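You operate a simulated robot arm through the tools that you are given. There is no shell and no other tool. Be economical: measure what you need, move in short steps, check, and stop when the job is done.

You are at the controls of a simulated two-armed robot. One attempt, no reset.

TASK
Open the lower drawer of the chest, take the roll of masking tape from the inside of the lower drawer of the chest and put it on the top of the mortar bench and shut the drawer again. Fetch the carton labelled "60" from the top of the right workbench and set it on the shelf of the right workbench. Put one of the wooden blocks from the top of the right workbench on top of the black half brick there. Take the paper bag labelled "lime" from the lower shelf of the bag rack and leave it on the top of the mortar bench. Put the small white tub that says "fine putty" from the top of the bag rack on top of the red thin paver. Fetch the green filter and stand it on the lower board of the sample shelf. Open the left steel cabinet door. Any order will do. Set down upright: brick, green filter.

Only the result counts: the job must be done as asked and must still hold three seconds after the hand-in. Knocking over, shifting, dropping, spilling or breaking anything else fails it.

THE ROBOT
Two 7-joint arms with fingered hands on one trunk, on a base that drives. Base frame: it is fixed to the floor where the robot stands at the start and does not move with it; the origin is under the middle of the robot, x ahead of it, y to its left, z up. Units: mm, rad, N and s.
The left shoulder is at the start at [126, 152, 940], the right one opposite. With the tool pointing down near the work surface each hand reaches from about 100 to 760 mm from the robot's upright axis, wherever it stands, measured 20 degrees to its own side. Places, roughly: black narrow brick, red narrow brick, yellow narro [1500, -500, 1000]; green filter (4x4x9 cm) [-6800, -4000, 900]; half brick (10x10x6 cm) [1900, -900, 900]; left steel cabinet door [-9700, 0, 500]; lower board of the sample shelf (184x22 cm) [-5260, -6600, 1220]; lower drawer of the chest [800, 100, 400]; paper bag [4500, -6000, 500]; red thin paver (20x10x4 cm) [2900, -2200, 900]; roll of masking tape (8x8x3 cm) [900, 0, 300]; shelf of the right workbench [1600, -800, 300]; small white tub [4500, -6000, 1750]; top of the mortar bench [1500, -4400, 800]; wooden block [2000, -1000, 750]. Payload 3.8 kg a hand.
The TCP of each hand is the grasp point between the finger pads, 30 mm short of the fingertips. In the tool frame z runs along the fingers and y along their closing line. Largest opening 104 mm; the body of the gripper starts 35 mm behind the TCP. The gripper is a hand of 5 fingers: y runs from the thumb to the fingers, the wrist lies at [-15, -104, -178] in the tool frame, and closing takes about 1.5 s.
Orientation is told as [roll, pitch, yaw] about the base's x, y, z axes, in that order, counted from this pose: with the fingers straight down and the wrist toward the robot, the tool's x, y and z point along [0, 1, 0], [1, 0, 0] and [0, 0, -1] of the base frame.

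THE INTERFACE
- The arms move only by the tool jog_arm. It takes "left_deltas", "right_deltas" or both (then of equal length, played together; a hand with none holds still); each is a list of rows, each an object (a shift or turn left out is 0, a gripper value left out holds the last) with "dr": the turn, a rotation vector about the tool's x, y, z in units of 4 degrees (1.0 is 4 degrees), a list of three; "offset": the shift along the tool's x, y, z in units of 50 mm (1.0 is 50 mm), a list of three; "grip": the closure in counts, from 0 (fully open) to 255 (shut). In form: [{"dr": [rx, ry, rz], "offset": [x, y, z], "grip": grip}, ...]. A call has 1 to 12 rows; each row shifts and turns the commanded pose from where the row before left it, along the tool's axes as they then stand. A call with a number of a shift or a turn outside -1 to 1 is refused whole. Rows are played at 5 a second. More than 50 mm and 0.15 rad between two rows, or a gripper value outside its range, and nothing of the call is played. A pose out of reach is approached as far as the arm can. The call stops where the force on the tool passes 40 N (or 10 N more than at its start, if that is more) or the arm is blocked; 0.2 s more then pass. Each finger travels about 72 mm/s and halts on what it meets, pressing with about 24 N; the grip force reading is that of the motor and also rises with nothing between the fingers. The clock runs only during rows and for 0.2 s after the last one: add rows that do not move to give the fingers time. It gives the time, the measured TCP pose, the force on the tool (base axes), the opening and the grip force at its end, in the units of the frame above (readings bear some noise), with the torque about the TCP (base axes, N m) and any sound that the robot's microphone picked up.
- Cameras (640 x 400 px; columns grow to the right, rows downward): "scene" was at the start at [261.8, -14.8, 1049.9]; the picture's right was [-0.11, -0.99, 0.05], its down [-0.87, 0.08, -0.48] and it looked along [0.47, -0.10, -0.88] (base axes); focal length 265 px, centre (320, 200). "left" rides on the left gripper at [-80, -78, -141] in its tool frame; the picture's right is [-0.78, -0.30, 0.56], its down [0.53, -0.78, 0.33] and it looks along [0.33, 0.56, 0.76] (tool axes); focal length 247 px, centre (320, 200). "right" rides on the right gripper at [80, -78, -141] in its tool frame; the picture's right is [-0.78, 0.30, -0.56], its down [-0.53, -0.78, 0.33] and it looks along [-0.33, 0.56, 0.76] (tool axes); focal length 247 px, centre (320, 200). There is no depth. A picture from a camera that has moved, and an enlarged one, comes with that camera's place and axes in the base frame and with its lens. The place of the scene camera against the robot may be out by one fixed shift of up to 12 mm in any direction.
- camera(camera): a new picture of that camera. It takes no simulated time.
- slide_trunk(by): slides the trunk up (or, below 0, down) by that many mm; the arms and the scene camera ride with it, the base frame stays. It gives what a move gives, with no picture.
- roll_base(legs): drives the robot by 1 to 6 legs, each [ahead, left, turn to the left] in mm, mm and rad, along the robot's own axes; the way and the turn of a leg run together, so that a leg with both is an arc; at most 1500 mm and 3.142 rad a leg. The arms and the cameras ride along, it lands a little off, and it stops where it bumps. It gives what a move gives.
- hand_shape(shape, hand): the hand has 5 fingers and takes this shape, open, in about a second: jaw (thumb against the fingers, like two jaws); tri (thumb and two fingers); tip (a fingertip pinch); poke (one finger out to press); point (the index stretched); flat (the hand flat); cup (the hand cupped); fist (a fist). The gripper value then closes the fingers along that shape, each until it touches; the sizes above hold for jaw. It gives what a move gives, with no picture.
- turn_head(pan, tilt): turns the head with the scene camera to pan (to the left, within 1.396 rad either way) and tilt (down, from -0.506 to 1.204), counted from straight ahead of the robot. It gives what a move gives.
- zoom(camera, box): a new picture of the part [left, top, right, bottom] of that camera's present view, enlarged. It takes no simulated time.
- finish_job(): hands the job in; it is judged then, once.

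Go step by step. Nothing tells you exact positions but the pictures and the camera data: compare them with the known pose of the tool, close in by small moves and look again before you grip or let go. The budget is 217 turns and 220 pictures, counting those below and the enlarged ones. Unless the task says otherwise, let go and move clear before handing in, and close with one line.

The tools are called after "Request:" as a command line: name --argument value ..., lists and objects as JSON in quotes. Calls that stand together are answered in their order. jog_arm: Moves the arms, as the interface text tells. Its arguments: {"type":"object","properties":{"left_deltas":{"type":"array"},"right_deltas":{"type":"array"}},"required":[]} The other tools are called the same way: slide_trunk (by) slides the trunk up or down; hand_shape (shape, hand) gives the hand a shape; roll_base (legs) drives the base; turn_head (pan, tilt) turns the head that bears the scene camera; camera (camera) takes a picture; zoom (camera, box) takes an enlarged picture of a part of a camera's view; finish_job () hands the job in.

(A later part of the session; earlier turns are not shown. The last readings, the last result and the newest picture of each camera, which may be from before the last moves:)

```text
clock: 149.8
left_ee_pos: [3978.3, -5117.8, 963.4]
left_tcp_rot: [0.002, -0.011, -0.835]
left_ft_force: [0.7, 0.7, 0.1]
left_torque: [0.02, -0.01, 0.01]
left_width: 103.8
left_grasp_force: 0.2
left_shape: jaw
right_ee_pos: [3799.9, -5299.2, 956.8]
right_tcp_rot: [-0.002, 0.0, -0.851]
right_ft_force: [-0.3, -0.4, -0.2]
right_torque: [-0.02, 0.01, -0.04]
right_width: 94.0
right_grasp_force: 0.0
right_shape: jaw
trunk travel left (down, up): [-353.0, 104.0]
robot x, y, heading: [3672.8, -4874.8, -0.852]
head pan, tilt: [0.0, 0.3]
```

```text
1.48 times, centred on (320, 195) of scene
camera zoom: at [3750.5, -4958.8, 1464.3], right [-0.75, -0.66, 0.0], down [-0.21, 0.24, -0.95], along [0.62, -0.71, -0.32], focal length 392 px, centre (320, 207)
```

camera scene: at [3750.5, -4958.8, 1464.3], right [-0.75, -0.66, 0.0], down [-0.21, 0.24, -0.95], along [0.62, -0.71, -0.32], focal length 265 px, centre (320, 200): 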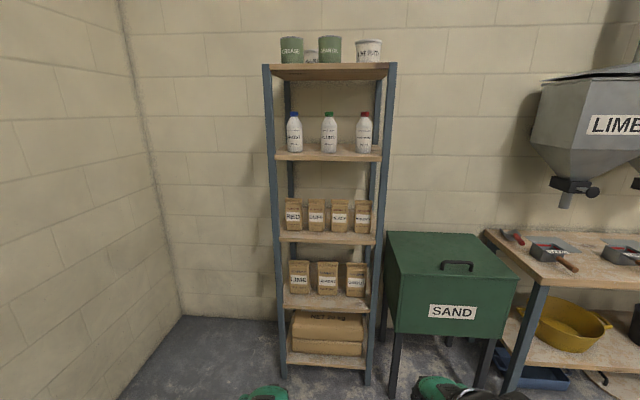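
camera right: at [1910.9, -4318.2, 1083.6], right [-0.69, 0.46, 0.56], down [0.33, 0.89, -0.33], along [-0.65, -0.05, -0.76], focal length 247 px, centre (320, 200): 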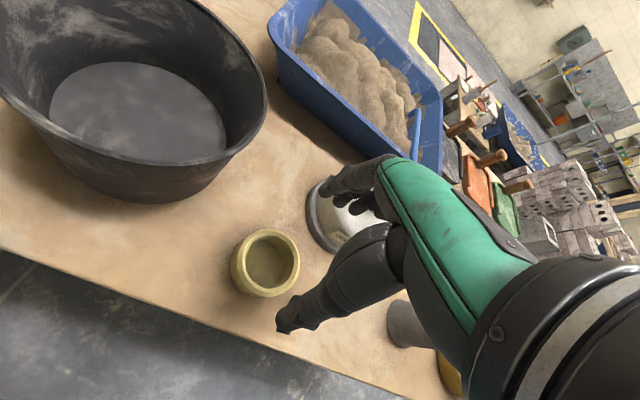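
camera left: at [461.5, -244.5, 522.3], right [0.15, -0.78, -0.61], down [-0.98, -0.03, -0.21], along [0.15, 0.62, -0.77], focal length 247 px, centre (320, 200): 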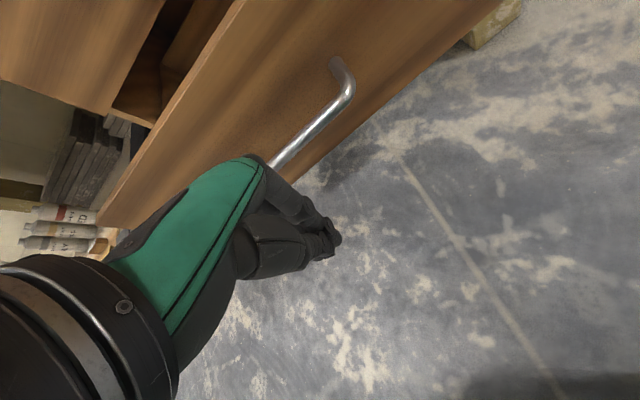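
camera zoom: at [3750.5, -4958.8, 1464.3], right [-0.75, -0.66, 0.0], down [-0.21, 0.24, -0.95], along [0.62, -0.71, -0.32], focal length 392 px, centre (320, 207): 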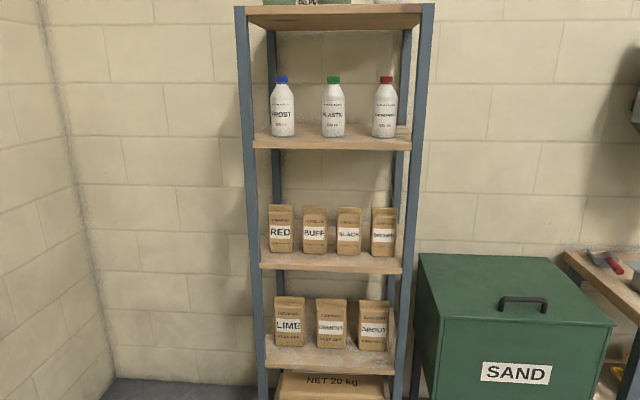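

"LIME" is the left bag on the lower shelf (z≈524–720), about l=+116, f≈1310. I'll lower the trunk and get closer for measuring.

Request:
slide_trunk --by -230

Request:
roll_base --legs '[[450, 0, 0]]'

Request:
turn_head --pan 0.1 --tilt 0.35

Request:
camera --camera "scene"

Request:
camera --camera "left"

```text
clock: 152.2
left_ee_pos: [3988.2, -5111.1, 732.1]
left_tcp_rot: [0.057, -0.029, -0.852]
left_ft_force: [0.7, -0.4, 0.3]
left_torque: [-0.03, 0.02, -0.02]
left_width: 103.9
left_grasp_force: 0.0
left_shape: jaw
right_ee_pos: [3798.6, -5297.9, 710.4]
right_tcp_rot: [0.0, 0.034, -0.848]
right_ft_force: [-0.6, 0.0, -0.5]
right_torque: [-0.04, 0.03, 0.0]
right_width: 93.9
right_grasp_force: 0.1
right_shape: jaw
trunk travel left (down, up): [-123.0, 334.0]
robot x, y, heading: [3670.7, -4873.9, -0.85]
head pan, tilt: [0.0, 0.3]
```

```text
clock: 154.9
left_ee_pos: [4282.6, -5448.7, 728.3]
left_tcp_rot: [0.058, -0.027, -0.855]
left_ft_force: [1.0, -0.7, -0.2]
left_torque: [0.02, -0.01, 0.0]
left_width: 104.1
left_grasp_force: 0.1
left_shape: jaw
right_ee_pos: [4092.3, -5636.7, 711.2]
right_tcp_rot: [-0.002, 0.034, -0.855]
right_ft_force: [-0.8, -1.1, 0.7]
right_torque: [0.03, 0.0, 0.02]
right_width: 94.1
right_grasp_force: 0.0
right_shape: jaw
trunk travel left (down, up): [-123.0, 334.0]
robot x, y, heading: [3966.6, -5214.4, -0.856]
head pan, tilt: [0.0, 0.3]
```

```text
clock: 155.6
left_ee_pos: [4282.3, -5449.6, 728.6]
left_tcp_rot: [0.061, -0.028, -0.856]
left_ft_force: [-0.3, 0.4, 0.1]
left_torque: [-0.01, 0.01, -0.05]
left_width: 103.6
left_grasp_force: 0.1
left_shape: jaw
right_ee_pos: [4091.0, -5636.5, 710.3]
right_tcp_rot: [-0.003, 0.035, -0.853]
right_ft_force: [-0.7, -1.1, 0.1]
right_torque: [0.0, -0.01, 0.02]
right_width: 94.0
right_grasp_force: 0.1
right_shape: jaw
trunk travel left (down, up): [-123.0, 334.0]
robot x, y, heading: [3965.4, -5216.3, -0.855]
head pan, tilt: [0.099, 0.351]
```

```text
136 pictures are left
camera scene: at [4124.9, -5376.3, 1179.4], right [-0.69, -0.72, -0.03], down [-0.42, 0.43, -0.8], along [0.59, -0.54, -0.6], focal length 265 px, centre (320, 200)
```

scene: 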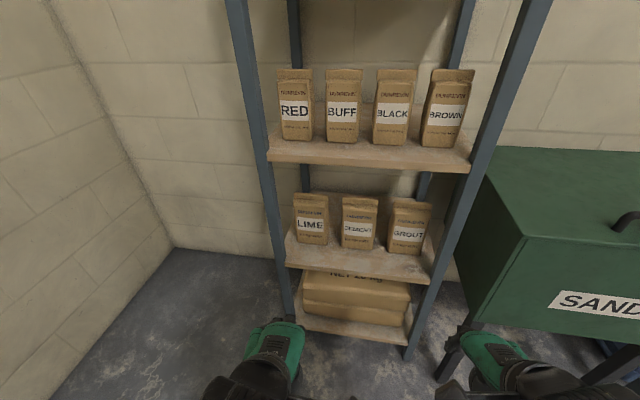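

```text
135 pictures are left
camera left: at [4161.9, -5445.2, 863.3], right [-0.74, -0.28, -0.61], down [-0.09, 0.94, -0.32], along [0.66, -0.19, -0.72], focal length 247 px, centre (320, 200)
```

left: 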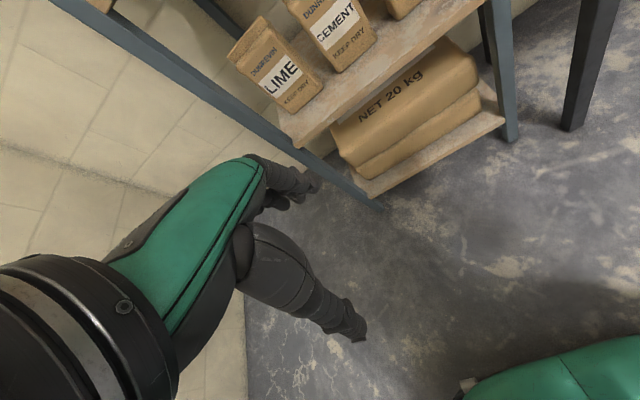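

Request:
zoom --camera "left" --box '[200, 0, 400, 125]'

Request:
zoom --camera "scene" --box '[260, 170, 460, 295]'

```text
3.20 times, centred on (300, 62) of left
camera zoom: at [4161.9, -5445.2, 863.3], right [-0.74, -0.28, -0.61], down [-0.09, 0.94, -0.32], along [0.66, -0.19, -0.72], focal length 790 px, centre (384, 640)
```

zoom: 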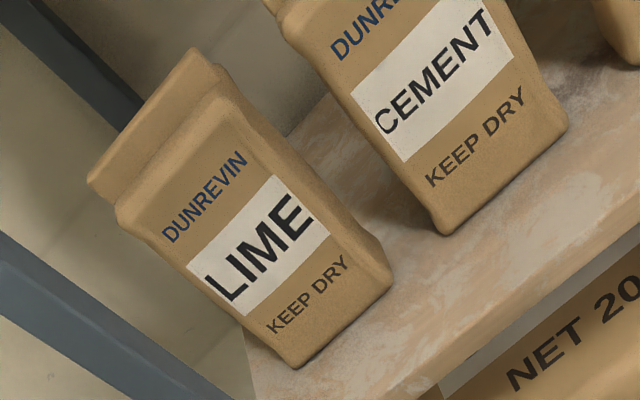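

```text
3.20 times, centred on (360, 232) of scene
camera zoom: at [4124.9, -5376.3, 1179.4], right [-0.69, -0.72, -0.03], down [-0.42, 0.43, -0.8], along [0.59, -0.54, -0.6], focal length 847 px, centre (192, 96)
```

zoom: 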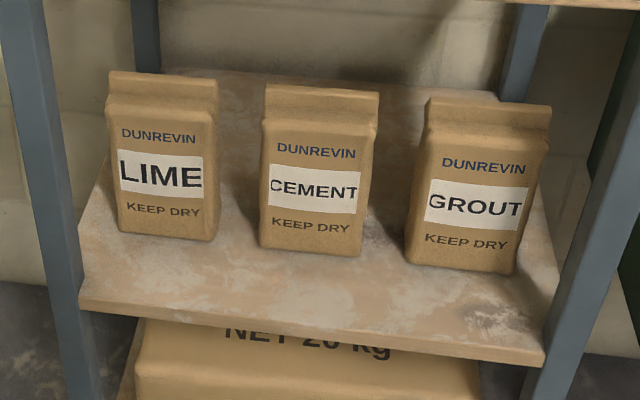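

The bag has a folded fin on top (center ≈ (4635,-5806), z≈705). I'll drive nearer and reach in with the left hand tilted ~20°, straddling the top front-to-back.

Request:
roll_base --legs '[[235, 0, 0]]'

Request:
jog_arm --left_deltas '[{"dr": [0, -0.87, 0], "offset": [0.2, 0, -0.3]}, {"dr": [-0.9, 0, 0], "offset": [0.2, 0, -0.3]}, {"dr": [-0.9, 0, 0]}, {"dr": [-0.9, 0, 0]}, {"dr": [-0.9, 0, 0]}, {"dr": [-0.9, 0, 0]}, {}]'

Request:
camera --camera "left"

Request:
camera --camera "scene"

```text
clock: 157.4
left_ee_pos: [4433.2, -5626.6, 728.4]
left_tcp_rot: [0.061, -0.027, -0.861]
left_ft_force: [0.0, 0.1, 0.7]
left_torque: [0.02, 0.02, -0.02]
left_width: 104.0
left_grasp_force: 0.0
left_shape: jaw
right_ee_pos: [4242.7, -5813.9, 710.9]
right_tcp_rot: [-0.002, 0.038, -0.86]
right_ft_force: [-0.2, -0.8, -0.5]
right_torque: [0.0, 0.06, 0.03]
right_width: 94.1
right_grasp_force: 0.0
right_shape: jaw
trunk travel left (down, up): [-123.0, 334.0]
robot x, y, heading: [4121.3, -5389.1, -0.863]
head pan, tilt: [0.099, 0.351]
```

```text
clock: 159.0
left_ee_pos: [4453.1, -5643.8, 745.9]
left_tcp_rot: [0.0, -0.344, -0.86]
left_ft_force: [-0.5, 0.0, -0.4]
left_torque: [-0.02, 0.03, -0.02]
left_width: 104.0
left_grasp_force: 0.1
left_shape: jaw
left hand out of reach, approached as far as the arm can: row 1, 2, 3, 4
right_ee_pos: [4241.9, -5813.1, 710.7]
right_tcp_rot: [-0.003, 0.035, -0.858]
right_ft_force: [-0.5, 0.8, 0.4]
right_torque: [-0.03, 0.02, -0.01]
right_width: 93.9
right_grasp_force: 0.1
right_shape: jaw
trunk travel left (down, up): [-123.0, 334.0]
robot x, y, heading: [4121.7, -5387.1, -0.861]
head pan, tilt: [0.099, 0.351]
```

```text
132 pictures are left
camera left: at [4312.4, -5604.5, 851.9], right [-0.65, -0.44, -0.62], down [0.0, 0.82, -0.57], along [0.76, -0.37, -0.53], focal length 247 px, centre (320, 200)
```

left: 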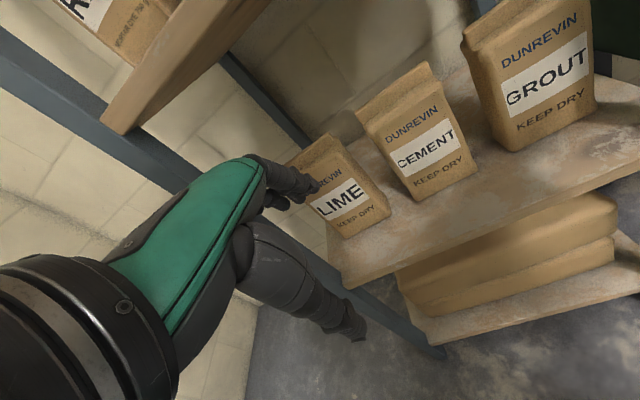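

```text
131 pictures are left
camera scene: at [4276.8, -5554.2, 1179.4], right [-0.69, -0.72, -0.03], down [-0.41, 0.43, -0.8], along [0.59, -0.54, -0.6], focal length 265 px, centre (320, 200)
```

scene: 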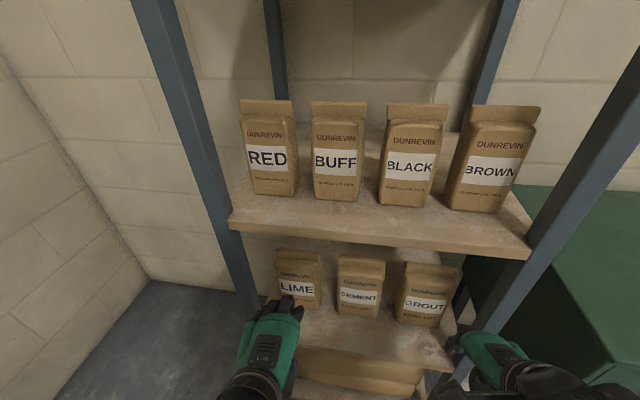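

Bag fin ≈ f 660–676, l≈120 from me. Advance the left hand above and in front of it.

Request:
jog_arm --left_deltas '[{"offset": [0.19, 0.82, 0.2]}, {"offset": [0.19, 0.82, 0.2]}, {"offset": [0.19, 0.82, 0.2]}, {"offset": [0.19, 0.8, 0.2]}, {}]'

Request:
camera --camera "left"

Request:
camera --camera "scene"

Request:
camera --camera "right"

```text
clock: 160.2
left_ee_pos: [4589.9, -5744.8, 763.5]
left_tcp_rot: [0.001, -0.342, -0.86]
left_ft_force: [0.5, 0.3, 0.9]
left_torque: [0.01, 0.02, 0.0]
left_width: 104.1
left_grasp_force: 0.1
left_shape: jaw
right_ee_pos: [4239.9, -5813.3, 710.5]
right_tcp_rot: [-0.002, 0.035, -0.86]
right_ft_force: [-0.5, -0.1, -0.4]
right_torque: [0.01, 0.02, -0.02]
right_width: 93.9
right_grasp_force: 0.1
right_shape: jaw
trunk travel left (down, up): [-123.0, 334.0]
robot x, y, heading: [4120.9, -5389.6, -0.862]
head pan, tilt: [0.099, 0.351]
```

```text
130 pictures are left
camera left: at [4450.8, -5704.4, 870.6], right [-0.65, -0.44, -0.62], down [0.0, 0.82, -0.57], along [0.76, -0.37, -0.53], focal length 247 px, centre (320, 200)
```

left: 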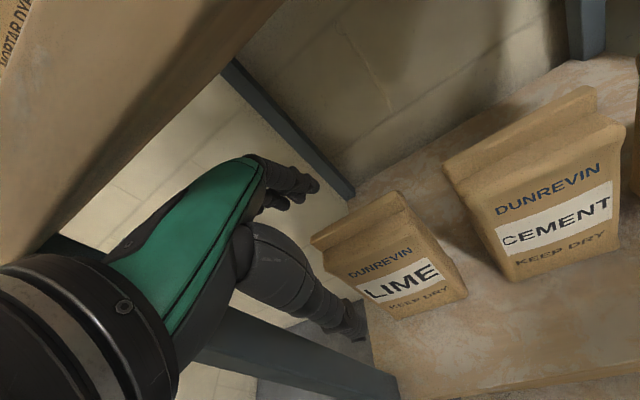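

```text
129 pictures are left
camera scene: at [4276.4, -5553.7, 1179.6], right [-0.69, -0.72, -0.03], down [-0.41, 0.43, -0.8], along [0.59, -0.54, -0.6], focal length 265 px, centre (320, 200)
```

scene: 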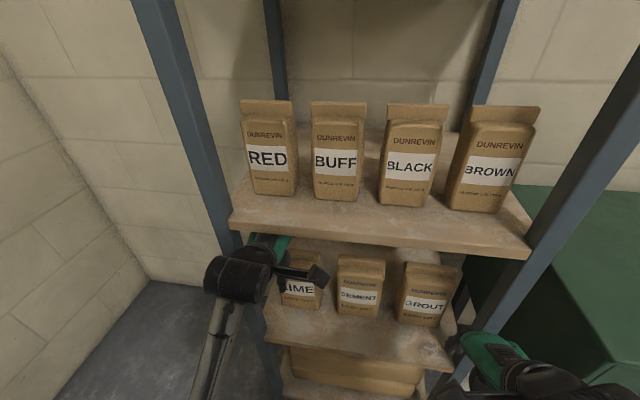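

```text
128 pictures are left
camera right: at [4253.6, -5705.2, 855.5], right [-0.38, -0.75, 0.55], down [-0.92, 0.25, -0.3], along [0.09, -0.62, -0.78], focal length 247 px, centre (320, 200)
```

right: 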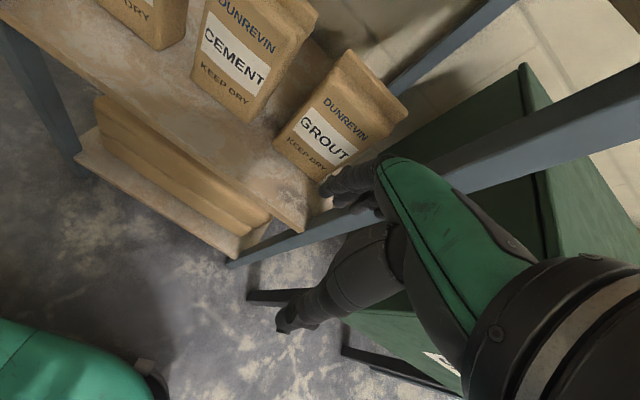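

Fin centre refined: (4632,-5802, 697). Move 42 mm further in above it.

Request:
jog_arm --left_deltas '[{"offset": [-0.14, 0.79, 0.28]}, {}]'

Request:
camera --camera "left"

```text
clock: 160.6
left_ee_pos: [4608.0, -5769.5, 750.9]
left_tcp_rot: [0.001, -0.31, -0.86]
left_ft_force: [-20.8, 30.7, -15.4]
left_torque: [-5.14, -3.46, 0.09]
left_width: 103.9
left_grasp_force: 0.0
left_shape: jaw
right_ee_pos: [4241.3, -5812.3, 711.0]
right_tcp_rot: [-0.004, 0.033, -0.854]
right_ft_force: [0.5, -0.4, -1.5]
right_torque: [0.02, 0.04, 0.02]
right_width: 94.0
right_grasp_force: 0.0
right_shape: jaw
trunk travel left (down, up): [-123.0, 334.0]
robot x, y, heading: [4114.0, -5385.5, -0.855]
head pan, tilt: [0.099, 0.351]
stopped in row 2 (left hand): the force on the tool passed its limit at 120 N (the readings are from after the stop); the commanded pose is now the measured one
```

```text
127 pictures are left
camera left: at [4469.6, -5733.5, 861.2], right [-0.66, -0.42, -0.62], down [-0.01, 0.83, -0.55], along [0.75, -0.36, -0.56], focal length 247 px, centre (320, 200)
```

left: 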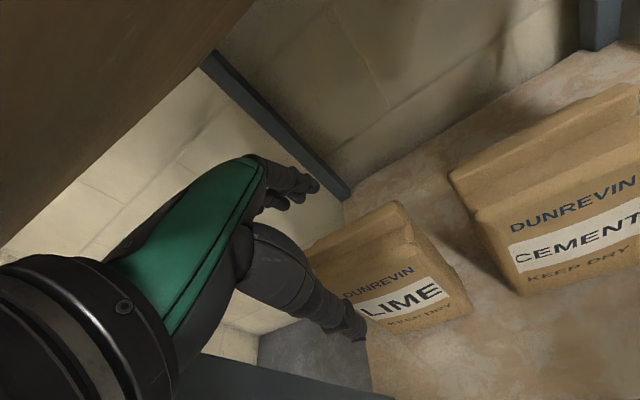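

The wrist bumped the upper shelf edge. Back off, tilt more, and enter lower instead; first check the shelf above.

Request:
jog_arm --left_deltas '[{"offset": [0, -0.6, -0.15]}, {"offset": [0, -0.3, 0]}, {"dr": [-0.97, 0, 0]}, {"dr": [-0.97, 0, 0]}, {"dr": [-0.97, 0, 0]}, {"dr": [-0.97, 0, 0]}, {"dr": [-0.97, 0, 0]}, {"dr": [-0.97, 0, 0]}, {"dr": [-0.97, 0, 0]}, {"offset": [0, -0.5, 0.5]}, {}]'

Request:
camera --camera "scene"

Request:
camera --camera "left"

```text
clock: 163.0
left_ee_pos: [4584.9, -5736.1, 712.2]
left_tcp_rot: [0.061, -0.802, -0.913]
left_ft_force: [0.0, -0.2, 0.0]
left_torque: [-0.02, 0.03, 0.05]
left_width: 103.9
left_grasp_force: 0.1
left_shape: jaw
right_ee_pos: [4241.0, -5812.6, 711.0]
right_tcp_rot: [-0.003, 0.035, -0.855]
right_ft_force: [-0.8, -0.4, 0.2]
right_torque: [-0.02, 0.02, 0.0]
right_width: 93.9
right_grasp_force: 0.2
right_shape: jaw
trunk travel left (down, up): [-123.0, 334.0]
robot x, y, heading: [4120.7, -5388.5, -0.856]
head pan, tilt: [0.099, 0.351]
```

```text
126 pictures are left
camera scene: at [4276.3, -5552.6, 1179.5], right [-0.69, -0.72, -0.03], down [-0.42, 0.43, -0.8], along [0.59, -0.54, -0.6], focal length 265 px, centre (320, 200)
```

scene: 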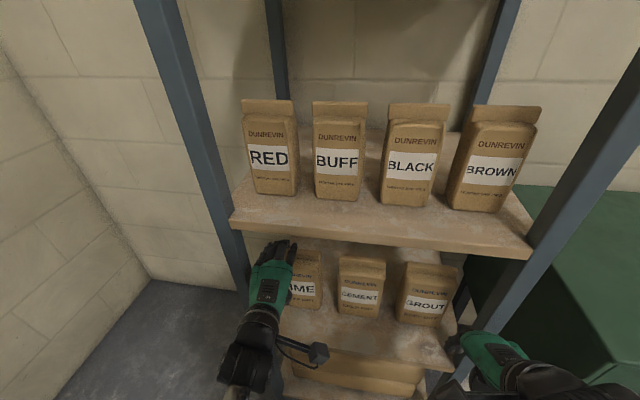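

```text
125 pictures are left
camera left: at [4423.1, -5670.6, 751.2], right [-0.45, -0.63, -0.63], down [0.24, 0.6, -0.77], along [0.86, -0.49, -0.12], focal length 247 px, centre (320, 200)
```

left: 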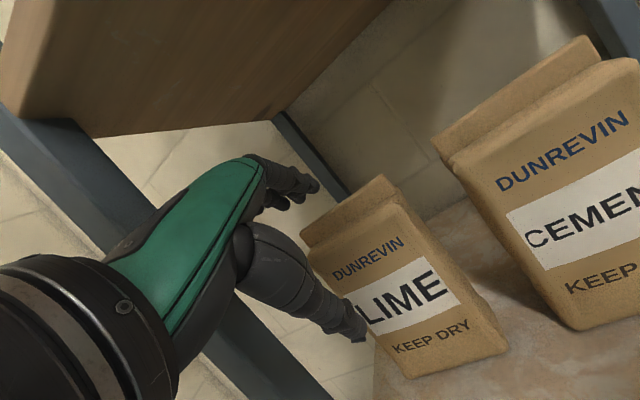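

Upper bags undisturbed. Slide the tilted hand in so the fingers pass over the fin, then rotate down behind the bag.

Request:
jog_arm --left_deltas '[{"dr": [0, -0.4, 0], "offset": [-0.03, 0.33, 0.35]}, {"dr": [0, -0.4, 0], "offset": [-0.03, 0.33, 0.35]}, {"dr": [0.95, 0, 0]}, {"dr": [0.95, 0, 0]}, {"dr": [0.95, 0, 0]}, {"dr": [0.95, 0, 0]}, {"dr": [0.95, 0, 0]}, {"dr": [0.95, 0, 0]}, {}]'

Request:
camera --camera "left"

Request:
zoom --camera "scene" --box '[200, 200, 440, 350]'

```text
clock: 165.0
left_ee_pos: [4608.6, -5777.2, 707.5]
left_tcp_rot: [-0.04, -0.39, -0.882]
left_ft_force: [0.4, -0.8, 0.3]
left_torque: [0.01, -0.01, -0.02]
left_width: 104.0
left_grasp_force: 0.1
left_shape: jaw
right_ee_pos: [4242.0, -5812.8, 710.4]
right_tcp_rot: [-0.003, 0.034, -0.854]
right_ft_force: [0.5, 0.5, 0.0]
right_torque: [0.01, -0.02, 0.01]
right_width: 93.9
right_grasp_force: 0.1
right_shape: jaw
trunk travel left (down, up): [-123.0, 334.0]
robot x, y, heading: [4120.0, -5387.9, -0.858]
head pan, tilt: [0.099, 0.351]
```

```text
124 pictures are left
camera left: at [4469.8, -5726.1, 812.1], right [-0.66, -0.45, -0.6], down [0.03, 0.78, -0.62], along [0.75, -0.43, -0.51], focal length 247 px, centre (320, 200)
```

left: 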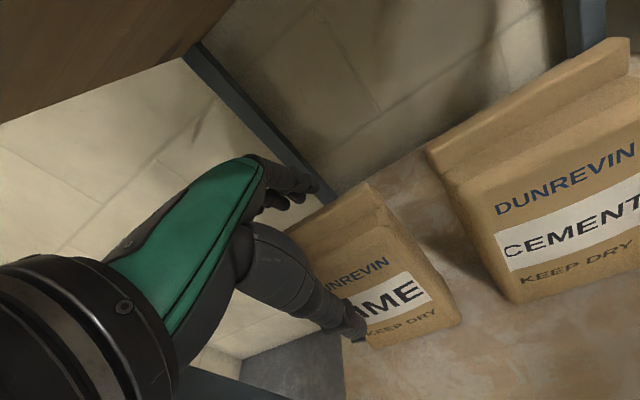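

```text
2.67 times, centred on (320, 275) of scene
camera zoom: at [4276.5, -5552.6, 1179.4], right [-0.69, -0.72, -0.03], down [-0.42, 0.43, -0.8], along [0.59, -0.54, -0.6], focal length 706 px, centre (320, 0)
```

zoom: 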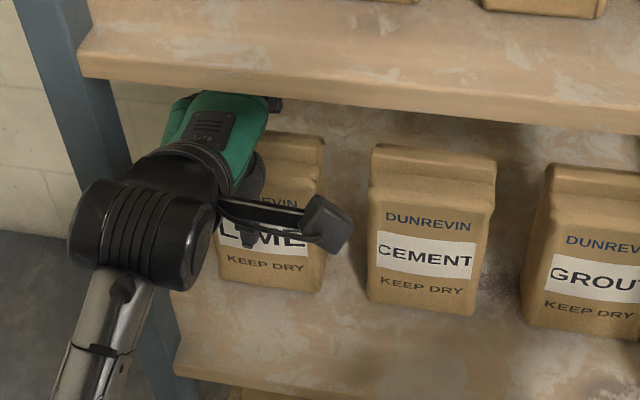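

Request:
jog_arm --left_deltas '[{"offset": [-0.12, 0.52, 0.21]}, {"offset": [0, -0.08, 0.2]}, {"offset": [0, -0.08, 0.2]}, {"offset": [0, -0.08, 0.2]}, {}]'

Request:
camera --camera "left"

```text
clock: 166.2
left_ee_pos: [4618.5, -5802.2, 675.6]
left_tcp_rot: [-0.039, -0.39, -0.882]
left_ft_force: [-0.8, 0.0, 0.4]
left_torque: [0.03, -0.02, 0.04]
left_width: 104.2
left_grasp_force: 0.1
left_shape: jaw
right_ee_pos: [4240.9, -5812.8, 709.7]
right_tcp_rot: [-0.002, 0.034, -0.856]
right_ft_force: [-0.7, 0.1, 0.3]
right_torque: [0.0, -0.02, 0.0]
right_width: 93.9
right_grasp_force: 0.0
right_shape: jaw
trunk travel left (down, up): [-123.0, 334.0]
robot x, y, heading: [4117.9, -5388.1, -0.856]
head pan, tilt: [0.099, 0.351]
```

```text
122 pictures are left
camera left: at [4480.9, -5752.3, 780.2], right [-0.66, -0.45, -0.6], down [0.03, 0.78, -0.62], along [0.75, -0.43, -0.5], focal length 247 px, centre (320, 200)
```

left: 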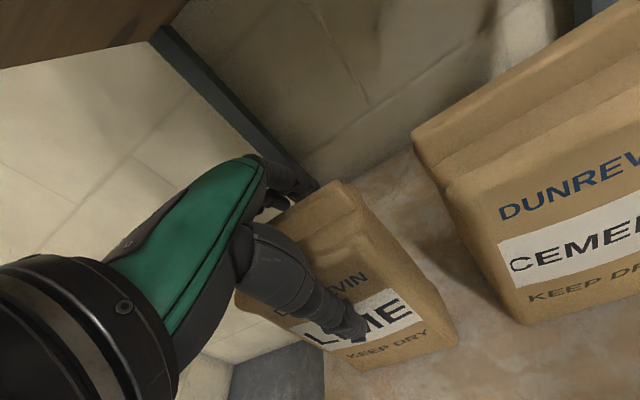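

Fingers are behind, thumb in front. Close.

Request:
jog_arm --left_deltas '[{"grip": 200}, {}, {}, {}, {}, {}, {}]'

Request:
camera --camera "left"

```text
clock: 167.8
left_ee_pos: [4619.9, -5802.8, 675.1]
left_tcp_rot: [-0.04, -0.389, -0.882]
left_ft_force: [-0.4, 2.1, 0.6]
left_torque: [0.33, 0.2, -0.07]
left_width: 64.0
left_grasp_force: 23.7
left_shape: jaw
right_ee_pos: [4243.2, -5812.6, 710.1]
right_tcp_rot: [0.0, 0.035, -0.855]
right_ft_force: [-0.1, 0.0, 0.4]
right_torque: [-0.02, 0.01, 0.02]
right_width: 94.0
right_grasp_force: 0.1
right_shape: jaw
trunk travel left (down, up): [-123.0, 334.0]
robot x, y, heading: [4122.6, -5385.0, -0.857]
head pan, tilt: [0.099, 0.351]
```

```text
121 pictures are left
camera left: at [4481.0, -5752.2, 780.1], right [-0.66, -0.45, -0.6], down [0.03, 0.78, -0.62], along [0.75, -0.43, -0.51], focal length 247 px, centre (320, 200)
```

left: 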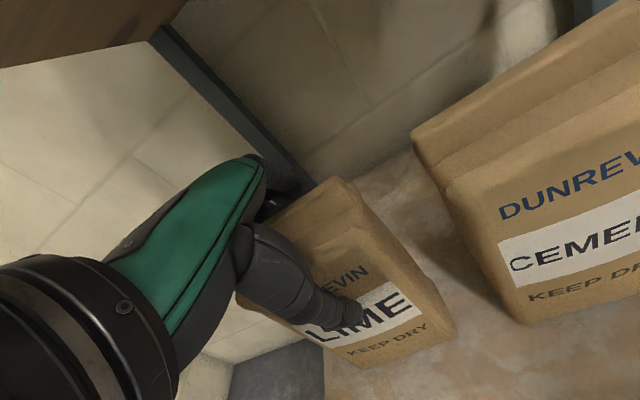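

Held at 64 mm. Lift 25 mm and check.

Request:
jog_arm --left_deltas '[{"grip": 230}, {"offset": [0, 0.1, -0.23]}, {"offset": [0, 0.1, -0.23]}, {}]'

Request:
zoom --camera "scene" --box '[200, 200, 440, 350]'

```text
clock: 168.8
left_ee_pos: [4620.9, -5801.8, 700.1]
left_tcp_rot: [-0.039, -0.389, -0.883]
left_ft_force: [-0.2, -0.4, -7.5]
left_torque: [-0.06, 0.04, -0.02]
left_width: 64.0
left_grasp_force: 23.9
left_shape: jaw
right_ee_pos: [4242.9, -5812.5, 711.8]
right_tcp_rot: [-0.002, 0.036, -0.855]
right_ft_force: [0.4, -0.1, -1.0]
right_torque: [0.02, -0.02, 0.01]
right_width: 93.6
right_grasp_force: 0.1
right_shape: jaw
trunk travel left (down, up): [-123.0, 334.0]
robot x, y, heading: [4119.0, -5388.7, -0.857]
head pan, tilt: [0.099, 0.351]
```

```text
2.67 times, centred on (320, 275) of scene
camera zoom: at [4277.4, -5553.4, 1179.1], right [-0.69, -0.72, -0.03], down [-0.42, 0.43, -0.8], along [0.59, -0.54, -0.6], focal length 706 px, centre (320, 0)
```

zoom: 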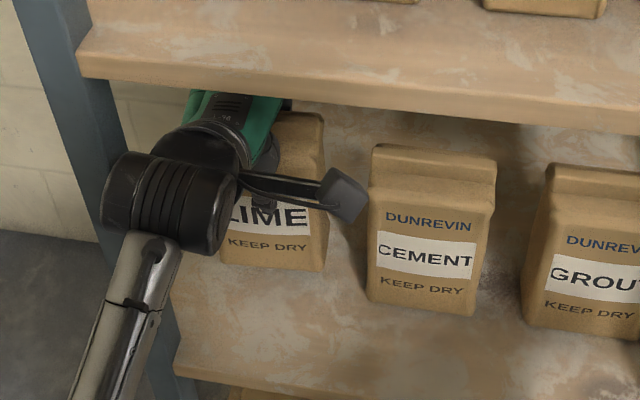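

The bag is lifted (≈0.75 kg). Back straight out by driving.

Request:
roll_base --legs '[[-330, 0, 0]]'

Request:
turn_head --pan 0 --tilt -0.2

Request:
camera --camera "scene"

Request:
camera --camera "left"

```text
clock: 171.0
left_ee_pos: [4403.6, -5552.6, 700.5]
left_tcp_rot: [-0.041, -0.389, -0.887]
left_ft_force: [0.0, 0.9, -6.5]
left_torque: [-0.05, -0.01, -0.03]
left_width: 63.7
left_grasp_force: 23.8
left_shape: jaw
right_ee_pos: [4024.7, -5563.5, 710.4]
right_tcp_rot: [-0.002, 0.033, -0.858]
right_ft_force: [-0.3, 0.1, 0.3]
right_torque: [0.0, 0.03, 0.04]
right_width: 93.9
right_grasp_force: 0.0
right_shape: jaw
trunk travel left (down, up): [-123.0, 334.0]
robot x, y, heading: [3904.1, -5133.9, -0.859]
head pan, tilt: [0.099, 0.351]
```

```text
clock: 172.0
left_ee_pos: [4402.8, -5554.1, 700.8]
left_tcp_rot: [-0.04, -0.387, -0.887]
left_ft_force: [-0.3, 0.2, -7.4]
left_torque: [-0.05, 0.01, -0.02]
left_width: 63.5
left_grasp_force: 23.3
left_shape: jaw
right_ee_pos: [4024.4, -5562.8, 710.5]
right_tcp_rot: [-0.002, 0.036, -0.857]
right_ft_force: [0.5, 0.2, -0.9]
right_torque: [0.03, 0.03, -0.01]
right_width: 93.8
right_grasp_force: 0.0
right_shape: jaw
trunk travel left (down, up): [-123.0, 334.0]
robot x, y, heading: [3901.0, -5136.6, -0.862]
head pan, tilt: [0.0, -0.201]
```

```text
119 pictures are left
camera scene: at [4057.4, -5313.0, 1229.6], right [-0.76, -0.65, 0.0], down [-0.06, 0.07, -1.0], along [0.65, -0.76, -0.09], focal length 265 px, centre (320, 200)
```

scene: 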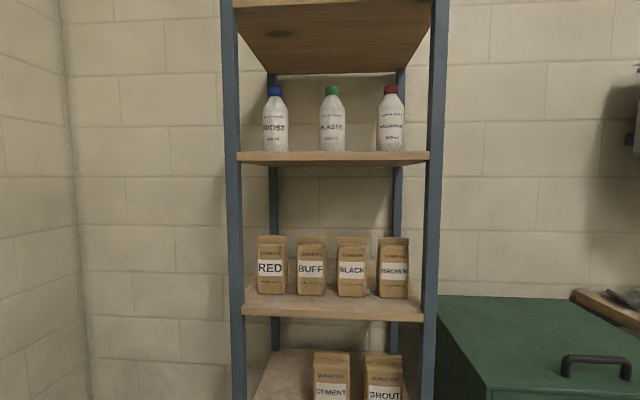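

```text
118 pictures are left
camera left: at [4265.8, -5502.2, 804.3], right [-0.67, -0.45, -0.6], down [0.03, 0.78, -0.62], along [0.75, -0.43, -0.51], focal length 247 px, centre (320, 200)
```

left: 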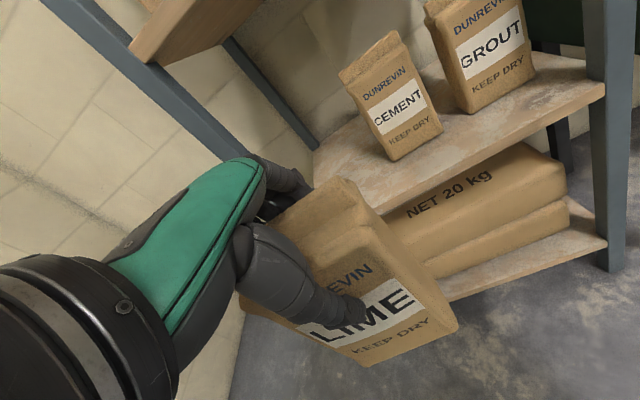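

Bag held. Now raise the trunk fully and look at the tubs on top.

Request:
slide_trunk --by 330

Request:
turn_head --pan 0 --tilt -0.3

Request:
camera --camera "scene"

Request:
zoom --camera "scene" --box '[200, 60, 460, 220]'

```text
clock: 175.2
left_ee_pos: [4403.5, -5553.4, 1030.1]
left_tcp_rot: [-0.04, -0.388, -0.887]
left_ft_force: [1.1, 0.1, -7.6]
left_torque: [0.0, 0.04, 0.02]
left_width: 63.8
left_grasp_force: 24.1
left_shape: jaw
right_ee_pos: [4025.7, -5562.8, 1041.3]
right_tcp_rot: [-0.002, 0.037, -0.858]
right_ft_force: [0.1, 0.2, 0.6]
right_torque: [-0.01, -0.01, -0.01]
right_width: 93.9
right_grasp_force: 0.0
right_shape: jaw
trunk travel left (down, up): [-453.0, 4.0]
robot x, y, heading: [3903.5, -5139.5, -0.862]
head pan, tilt: [0.0, -0.201]
```

```text
clock: 175.9
left_ee_pos: [4403.9, -5552.6, 1030.5]
left_tcp_rot: [-0.04, -0.387, -0.888]
left_ft_force: [-0.2, 0.4, -7.2]
left_torque: [-0.04, 0.06, -0.01]
left_width: 63.2
left_grasp_force: 23.8
left_shape: jaw
right_ee_pos: [4025.3, -5563.3, 1039.7]
right_tcp_rot: [-0.002, 0.034, -0.857]
right_ft_force: [-0.6, -0.5, -1.0]
right_torque: [-0.04, 0.0, -0.01]
right_width: 94.0
right_grasp_force: 0.0
right_shape: jaw
trunk travel left (down, up): [-453.0, 4.0]
robot x, y, heading: [3900.4, -5138.9, -0.858]
head pan, tilt: [0.0, -0.3]
```

```text
117 pictures are left
camera scene: at [3961.7, -5201.6, 1621.4], right [-0.76, -0.65, 0.0], down [0.19, -0.22, -0.96], along [0.62, -0.72, 0.29], focal length 265 px, centre (320, 200)
```

scene: 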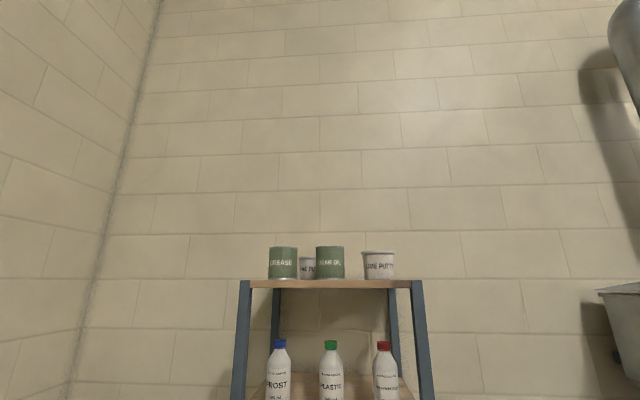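

```text
2.46 times, centred on (330, 140) of scene
camera zoom: at [3961.7, -5201.6, 1621.4], right [-0.76, -0.65, 0.0], down [0.19, -0.22, -0.96], along [0.62, -0.72, 0.29], focal length 652 px, centre (295, 348)
```

zoom: 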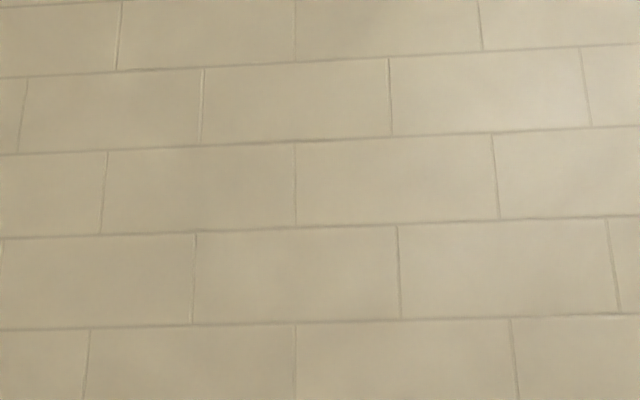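

Request:
turn_head --pan 0 --tilt -0.1

Request:
zoom --camera "scene" --box '[220, 150, 440, 290]'

```text
clock: 176.6
left_ee_pos: [4404.2, -5554.0, 1030.5]
left_tcp_rot: [-0.04, -0.387, -0.888]
left_ft_force: [0.4, -0.1, -6.6]
left_torque: [-0.03, 0.03, -0.02]
left_width: 63.4
left_grasp_force: 24.0
left_shape: jaw
right_ee_pos: [4025.1, -5562.6, 1040.7]
right_tcp_rot: [-0.003, 0.036, -0.856]
right_ft_force: [0.2, 0.4, -0.2]
right_torque: [0.0, -0.02, -0.02]
right_width: 94.0
right_grasp_force: 0.1
right_shape: jaw
trunk travel left (down, up): [-453.0, 4.0]
robot x, y, heading: [3901.4, -5139.9, -0.857]
head pan, tilt: [0.0, -0.099]
```

```text
2.86 times, centred on (330, 220) of scene
camera zoom: at [3967.2, -5208.0, 1604.7], right [-0.76, -0.65, 0.0], down [0.06, -0.07, -1.0], along [0.65, -0.75, 0.1], focal length 756 px, centre (291, 143)
```

zoom: 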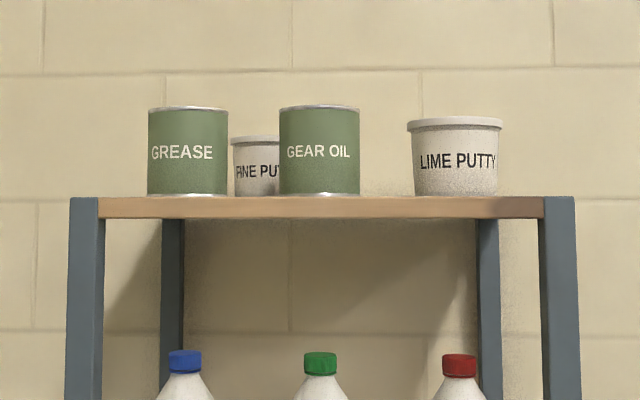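

"FINE PUTTY" sits behind, between the grease and gear-oil cans. Tuck the left hand with the bag and raise the right hand to look from above.

Request:
jog_arm --left_deltas '[{"offset": [0.1, -0.85, -0.35]}, {"offset": [0.1, -0.85, -0.35]}, {"offset": [0.1, -0.85, -0.35]}, {"offset": [0.1, -0.85, -0.35]}, {"offset": [0.1, -0.85, -0.35]}, {}, {}, {}, {}, {}, {}, {}]' --right_deltas '[{"offset": [0, 0, -0.98]}, {"offset": [0, 0, -0.98]}, {"offset": [0, 0, -0.98]}, {"offset": [0, 0, -0.98]}, {"offset": [0, 0, -0.98]}, {"offset": [0, 0, -0.98]}, {"offset": [0, 0, -0.98]}, {"offset": [0, 0, -0.98]}, {"offset": [0, 0, -0.98]}, {"offset": [0, 0, -0.98]}, {"offset": [0, 0, -0.98]}, {"offset": [0, 0, -0.98]}]'

Request:
jog_arm --right_deltas '[{"offset": [0.2, 0, -0.9]}, {"offset": [0.2, 0, -0.9]}, {"offset": [0.2, 0.2, -0.6]}, {}]'

Request:
camera --camera "right"

Request:
camera --camera "left"

```text
clock: 179.2
left_ee_pos: [4279.0, -5358.0, 1030.4]
left_tcp_rot: [-0.044, -0.39, -0.884]
left_ft_force: [0.6, 0.7, -7.4]
left_torque: [0.0, 0.06, -0.02]
left_width: 63.1
left_grasp_force: 23.6
left_shape: jaw
right_ee_pos: [4037.4, -5574.7, 1630.2]
right_tcp_rot: [-0.005, 0.035, -0.857]
right_ft_force: [-0.3, 0.3, -0.1]
right_torque: [0.01, -0.01, 0.0]
right_width: 93.6
right_grasp_force: 0.0
right_shape: jaw
trunk travel left (down, up): [-453.0, 4.0]
robot x, y, heading: [3907.2, -5134.1, -0.862]
head pan, tilt: [0.0, -0.099]
```

```text
clock: 180.2
left_ee_pos: [4278.2, -5360.1, 1030.5]
left_tcp_rot: [-0.039, -0.388, -0.887]
left_ft_force: [-0.3, 0.1, -7.2]
left_torque: [0.05, -0.01, -0.01]
left_width: 63.1
left_grasp_force: 24.1
left_shape: jaw
right_ee_pos: [4060.3, -5568.9, 1732.5]
right_tcp_rot: [-0.002, 0.036, -0.856]
right_ft_force: [0.0, -1.3, 0.4]
right_torque: [0.02, -0.01, 0.02]
right_width: 93.9
right_grasp_force: 0.1
right_shape: jaw
right hand out of reach, approached as far as the arm can: row 3
trunk travel left (down, up): [-453.0, 4.0]
robot x, y, heading: [3902.9, -5136.6, -0.863]
head pan, tilt: [0.0, -0.099]
```

```text
114 pictures are left
camera right: at [4071.0, -5459.6, 1876.8], right [-0.38, -0.75, 0.55], down [-0.92, 0.25, -0.3], along [0.09, -0.62, -0.78], focal length 247 px, centre (320, 200)
```

right: 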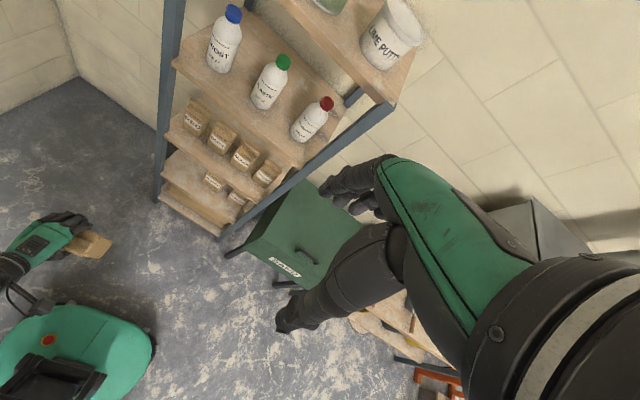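

```text
113 pictures are left
camera left: at [4139.9, -5309.3, 1134.1], right [-0.67, -0.45, -0.6], down [0.03, 0.78, -0.62], along [0.75, -0.43, -0.51], focal length 247 px, centre (320, 200)
```

left: 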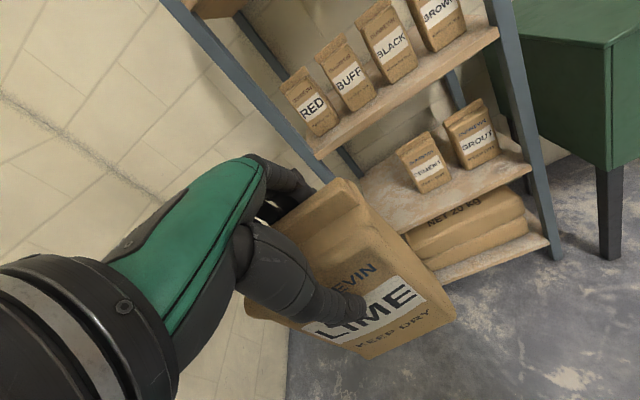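

Yaw the right hand left so its camera sees the whole rack top.

Request:
jog_arm --right_deltas '[{"dr": [0, 0, -1]}, {"dr": [0, 0, -1]}, {"dr": [0, 0, -1]}, {"dr": [0, 0, -1]}, {"dr": [0, 0, -1]}, {"dr": [0, 0, -1]}, {"dr": [0, 0, -1]}, {"dr": [0, 0, -1]}, {"dr": [-1, 0, 0]}, {"dr": [-1, 0, 0]}, {"dr": [-1, 0, 0]}, {}]'

Request:
roll_base --legs '[[130, 0, 0]]'

Request:
camera --camera "right"

```text
clock: 182.8
left_ee_pos: [4278.3, -5357.8, 1029.8]
left_tcp_rot: [-0.042, -0.388, -0.886]
left_ft_force: [0.1, -0.5, -7.5]
left_torque: [0.02, 0.04, -0.01]
left_width: 62.7
left_grasp_force: 24.2
left_shape: jaw
right_ee_pos: [4055.4, -5560.2, 1726.1]
right_tcp_rot: [0.018, -0.179, -0.301]
right_ft_force: [-0.6, -0.6, 0.5]
right_torque: [-0.01, 0.0, 0.01]
right_width: 94.0
right_grasp_force: 0.0
right_shape: jaw
right hand out of reach, approached as far as the arm can: row 4, 6, 8
trunk travel left (down, up): [-453.0, 4.0]
robot x, y, heading: [3903.0, -5136.1, -0.86]
head pan, tilt: [0.0, -0.099]
```

```text
clock: 184.1
left_ee_pos: [4360.8, -5457.1, 1030.9]
left_tcp_rot: [-0.04, -0.392, -0.889]
left_ft_force: [0.1, 0.5, -7.0]
left_torque: [-0.02, 0.05, 0.01]
left_width: 62.9
left_grasp_force: 24.3
left_shape: jaw
right_ee_pos: [4135.7, -5654.7, 1729.5]
right_tcp_rot: [0.014, -0.182, -0.305]
right_ft_force: [-1.1, -0.2, 0.0]
right_torque: [-0.03, 0.03, 0.0]
right_width: 93.6
right_grasp_force: 0.1
right_shape: jaw
trunk travel left (down, up): [-453.0, 4.0]
robot x, y, heading: [3989.6, -5237.8, -0.865]
head pan, tilt: [0.0, -0.099]
```

```text
112 pictures are left
camera right: at [4060.4, -5549.2, 1854.9], right [-0.05, -0.81, 0.59], down [-0.83, -0.29, -0.48], along [0.56, -0.51, -0.65], focal length 247 px, centre (320, 200)
```

right: 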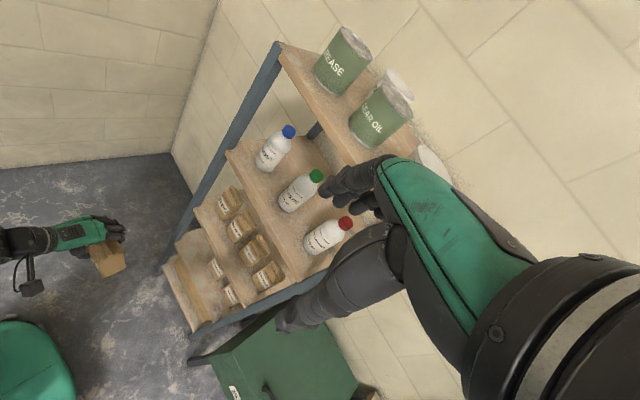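

Request:
zoom --camera "right" --box '[260, 10, 460, 180]'

Request:
zoom --camera "scene" --box '[200, 130, 460, 300]'

```text
2.35 times, centred on (360, 95) of right
camera zoom: at [4060.4, -5549.2, 1854.9], right [-0.05, -0.81, 0.59], down [-0.83, -0.29, -0.48], along [0.56, -0.51, -0.65], focal length 581 px, centre (226, 447)
```

zoom: 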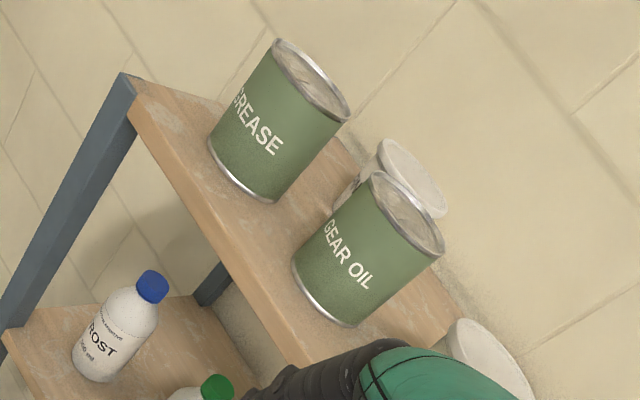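

```text
2.35 times, centred on (330, 215) of scene
camera zoom: at [4048.2, -5302.6, 1605.1], right [-0.76, -0.65, 0.0], down [0.07, -0.08, -0.99], along [0.65, -0.76, 0.1], focal length 623 px, centre (296, 165)
```

zoom: 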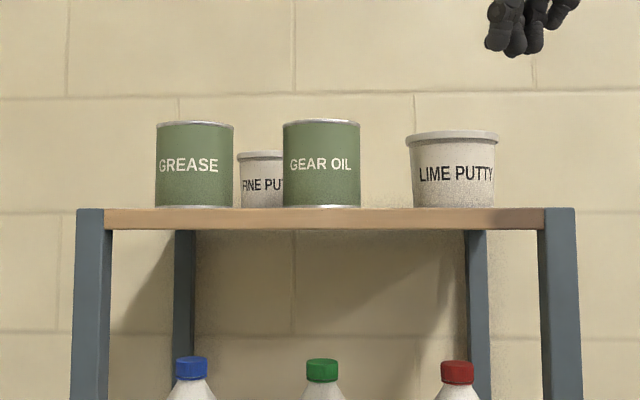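

Tub "fine putty": lid ≈ (4642,-5947), z≈1705, just behind the gap between the cans. I'll move the left hand out of the way, straighten and tilt the right hand (45°, high), then align the base.

Request:
jog_arm --left_deltas '[{"offset": [0.8, -0.46, -0.19]}, {"offset": [0.8, -0.46, -0.19]}, {"offset": [0.8, -0.46, -0.19]}, {"offset": [0.8, -0.46, -0.19]}, {"offset": [0.8, -0.46, -0.19]}, {"offset": [0.8, -0.46, -0.19]}, {}, {}, {}, {}, {}, {}]' --right_deltas '[{"dr": [0, 0, 1]}, {"dr": [0, 0, 1]}, {"dr": [0, 0, 1]}, {"dr": [0, 0, 1]}, {"dr": [-1, 0, 0]}, {"dr": [-1, 0, 0]}, {"dr": [-1, 0, 0]}, {"dr": [-1, 0, 0]}, {"dr": [0, 0, 1]}, {"dr": [0, 0, 1]}, {"dr": [0, 0, 1]}, {"dr": [0, 0, 1]}]'

Request:
jog_arm --right_deltas '[{"dr": [-1, 0, 0]}, {"dr": [-1, 0, 0]}, {"dr": [-1, 0, 0]}, {"dr": [-1, 0, 0]}, {"dr": [-0.7, 0, 0]}, {"offset": [0, 0.5, -0.5]}, {}]'

Request:
camera --camera "scene"

```text
clock: 186.7
left_ee_pos: [4458.7, -5193.3, 1022.3]
left_tcp_rot: [-0.041, -0.386, -0.887]
left_ft_force: [-0.1, 0.3, -6.1]
left_torque: [0.04, 0.05, 0.01]
left_width: 62.7
left_grasp_force: 23.8
left_shape: jaw
right_ee_pos: [4139.9, -5658.3, 1727.4]
right_tcp_rot: [0.197, -0.408, -0.914]
right_ft_force: [-0.5, 0.6, -0.5]
right_torque: [-0.02, 0.02, 0.01]
right_width: 94.0
right_grasp_force: 0.1
right_shape: jaw
trunk travel left (down, up): [-453.0, 4.0]
robot x, y, heading: [3986.1, -5234.8, -0.864]
head pan, tilt: [0.0, -0.099]
```

```text
clock: 188.3
left_ee_pos: [4458.5, -5193.7, 1022.8]
left_tcp_rot: [-0.041, -0.388, -0.889]
left_ft_force: [1.2, 0.4, -7.2]
left_torque: [0.01, 0.04, -0.02]
left_width: 62.9
left_grasp_force: 24.0
left_shape: jaw
right_ee_pos: [4136.8, -5663.9, 1763.1]
right_tcp_rot: [0.244, -0.73, -0.997]
right_ft_force: [0.4, 0.5, 0.7]
right_torque: [0.0, 0.01, -0.02]
right_width: 93.6
right_grasp_force: 0.0
right_shape: jaw
trunk travel left (down, up): [-453.0, 4.0]
robot x, y, heading: [3988.9, -5238.8, -0.864]
head pan, tilt: [0.0, -0.099]
```

```text
109 pictures are left
camera scene: at [4051.7, -5305.4, 1604.8], right [-0.76, -0.65, 0.0], down [0.06, -0.08, -1.0], along [0.65, -0.76, 0.1], focal length 265 px, centre (320, 200)
```

scene: 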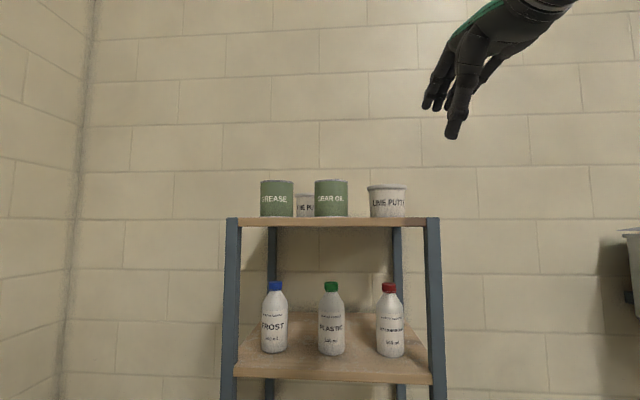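

Request:
jog_arm --right_deltas '[{"dr": [-0.27, -0.73, -0.46]}, {"dr": [-0.27, -0.73, -0.46]}, {"dr": [-0.27, -0.73, -0.46]}, {}]'

Request:
roll_base --legs '[[0, 180, 0]]'

Request:
camera --camera "right"

```text
clock: 189.3
left_ee_pos: [4458.3, -5193.6, 1021.9]
left_tcp_rot: [-0.038, -0.387, -0.888]
left_ft_force: [0.1, -0.3, -7.5]
left_torque: [0.03, 0.07, -0.01]
left_width: 62.6
left_grasp_force: 24.2
left_shape: jaw
right_ee_pos: [4135.2, -5663.3, 1761.0]
right_tcp_rot: [0.007, -0.796, -0.876]
right_ft_force: [-0.2, 0.0, 0.1]
right_torque: [-0.01, -0.03, 0.01]
right_width: 93.5
right_grasp_force: 0.1
right_shape: jaw
trunk travel left (down, up): [-453.0, 4.0]
robot x, y, heading: [3992.1, -5235.0, -0.863]
head pan, tilt: [0.0, -0.099]
```

```text
clock: 190.8
left_ee_pos: [4592.0, -5079.0, 1024.4]
left_tcp_rot: [-0.036, -0.387, -0.889]
left_ft_force: [0.0, -0.4, -7.2]
left_torque: [0.0, 0.01, -0.01]
left_width: 62.9
left_grasp_force: 24.1
left_shape: jaw
right_ee_pos: [4266.6, -5550.6, 1760.5]
right_tcp_rot: [0.014, -0.796, -0.88]
right_ft_force: [-0.3, -0.6, 0.6]
right_torque: [-0.01, -0.02, 0.04]
right_width: 93.6
right_grasp_force: 0.0
right_shape: jaw
trunk travel left (down, up): [-453.0, 4.0]
robot x, y, heading: [4129.4, -5119.7, -0.862]
head pan, tilt: [0.0, -0.099]
```

```text
108 pictures are left
camera right: at [4227.3, -5379.9, 1805.8], right [-0.72, -0.36, 0.59], down [-0.6, -0.11, -0.79], along [0.35, -0.93, -0.14], focal length 247 px, centre (320, 200)
```

right: 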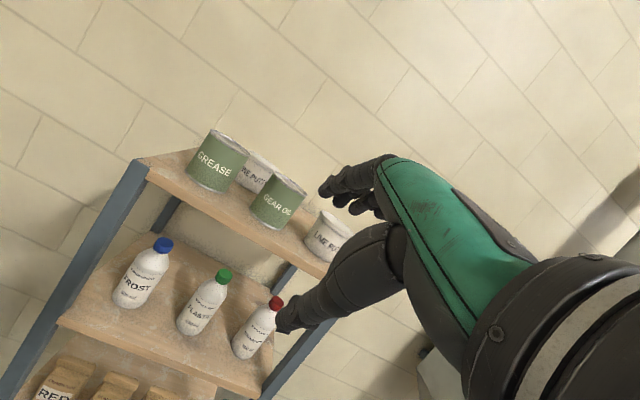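

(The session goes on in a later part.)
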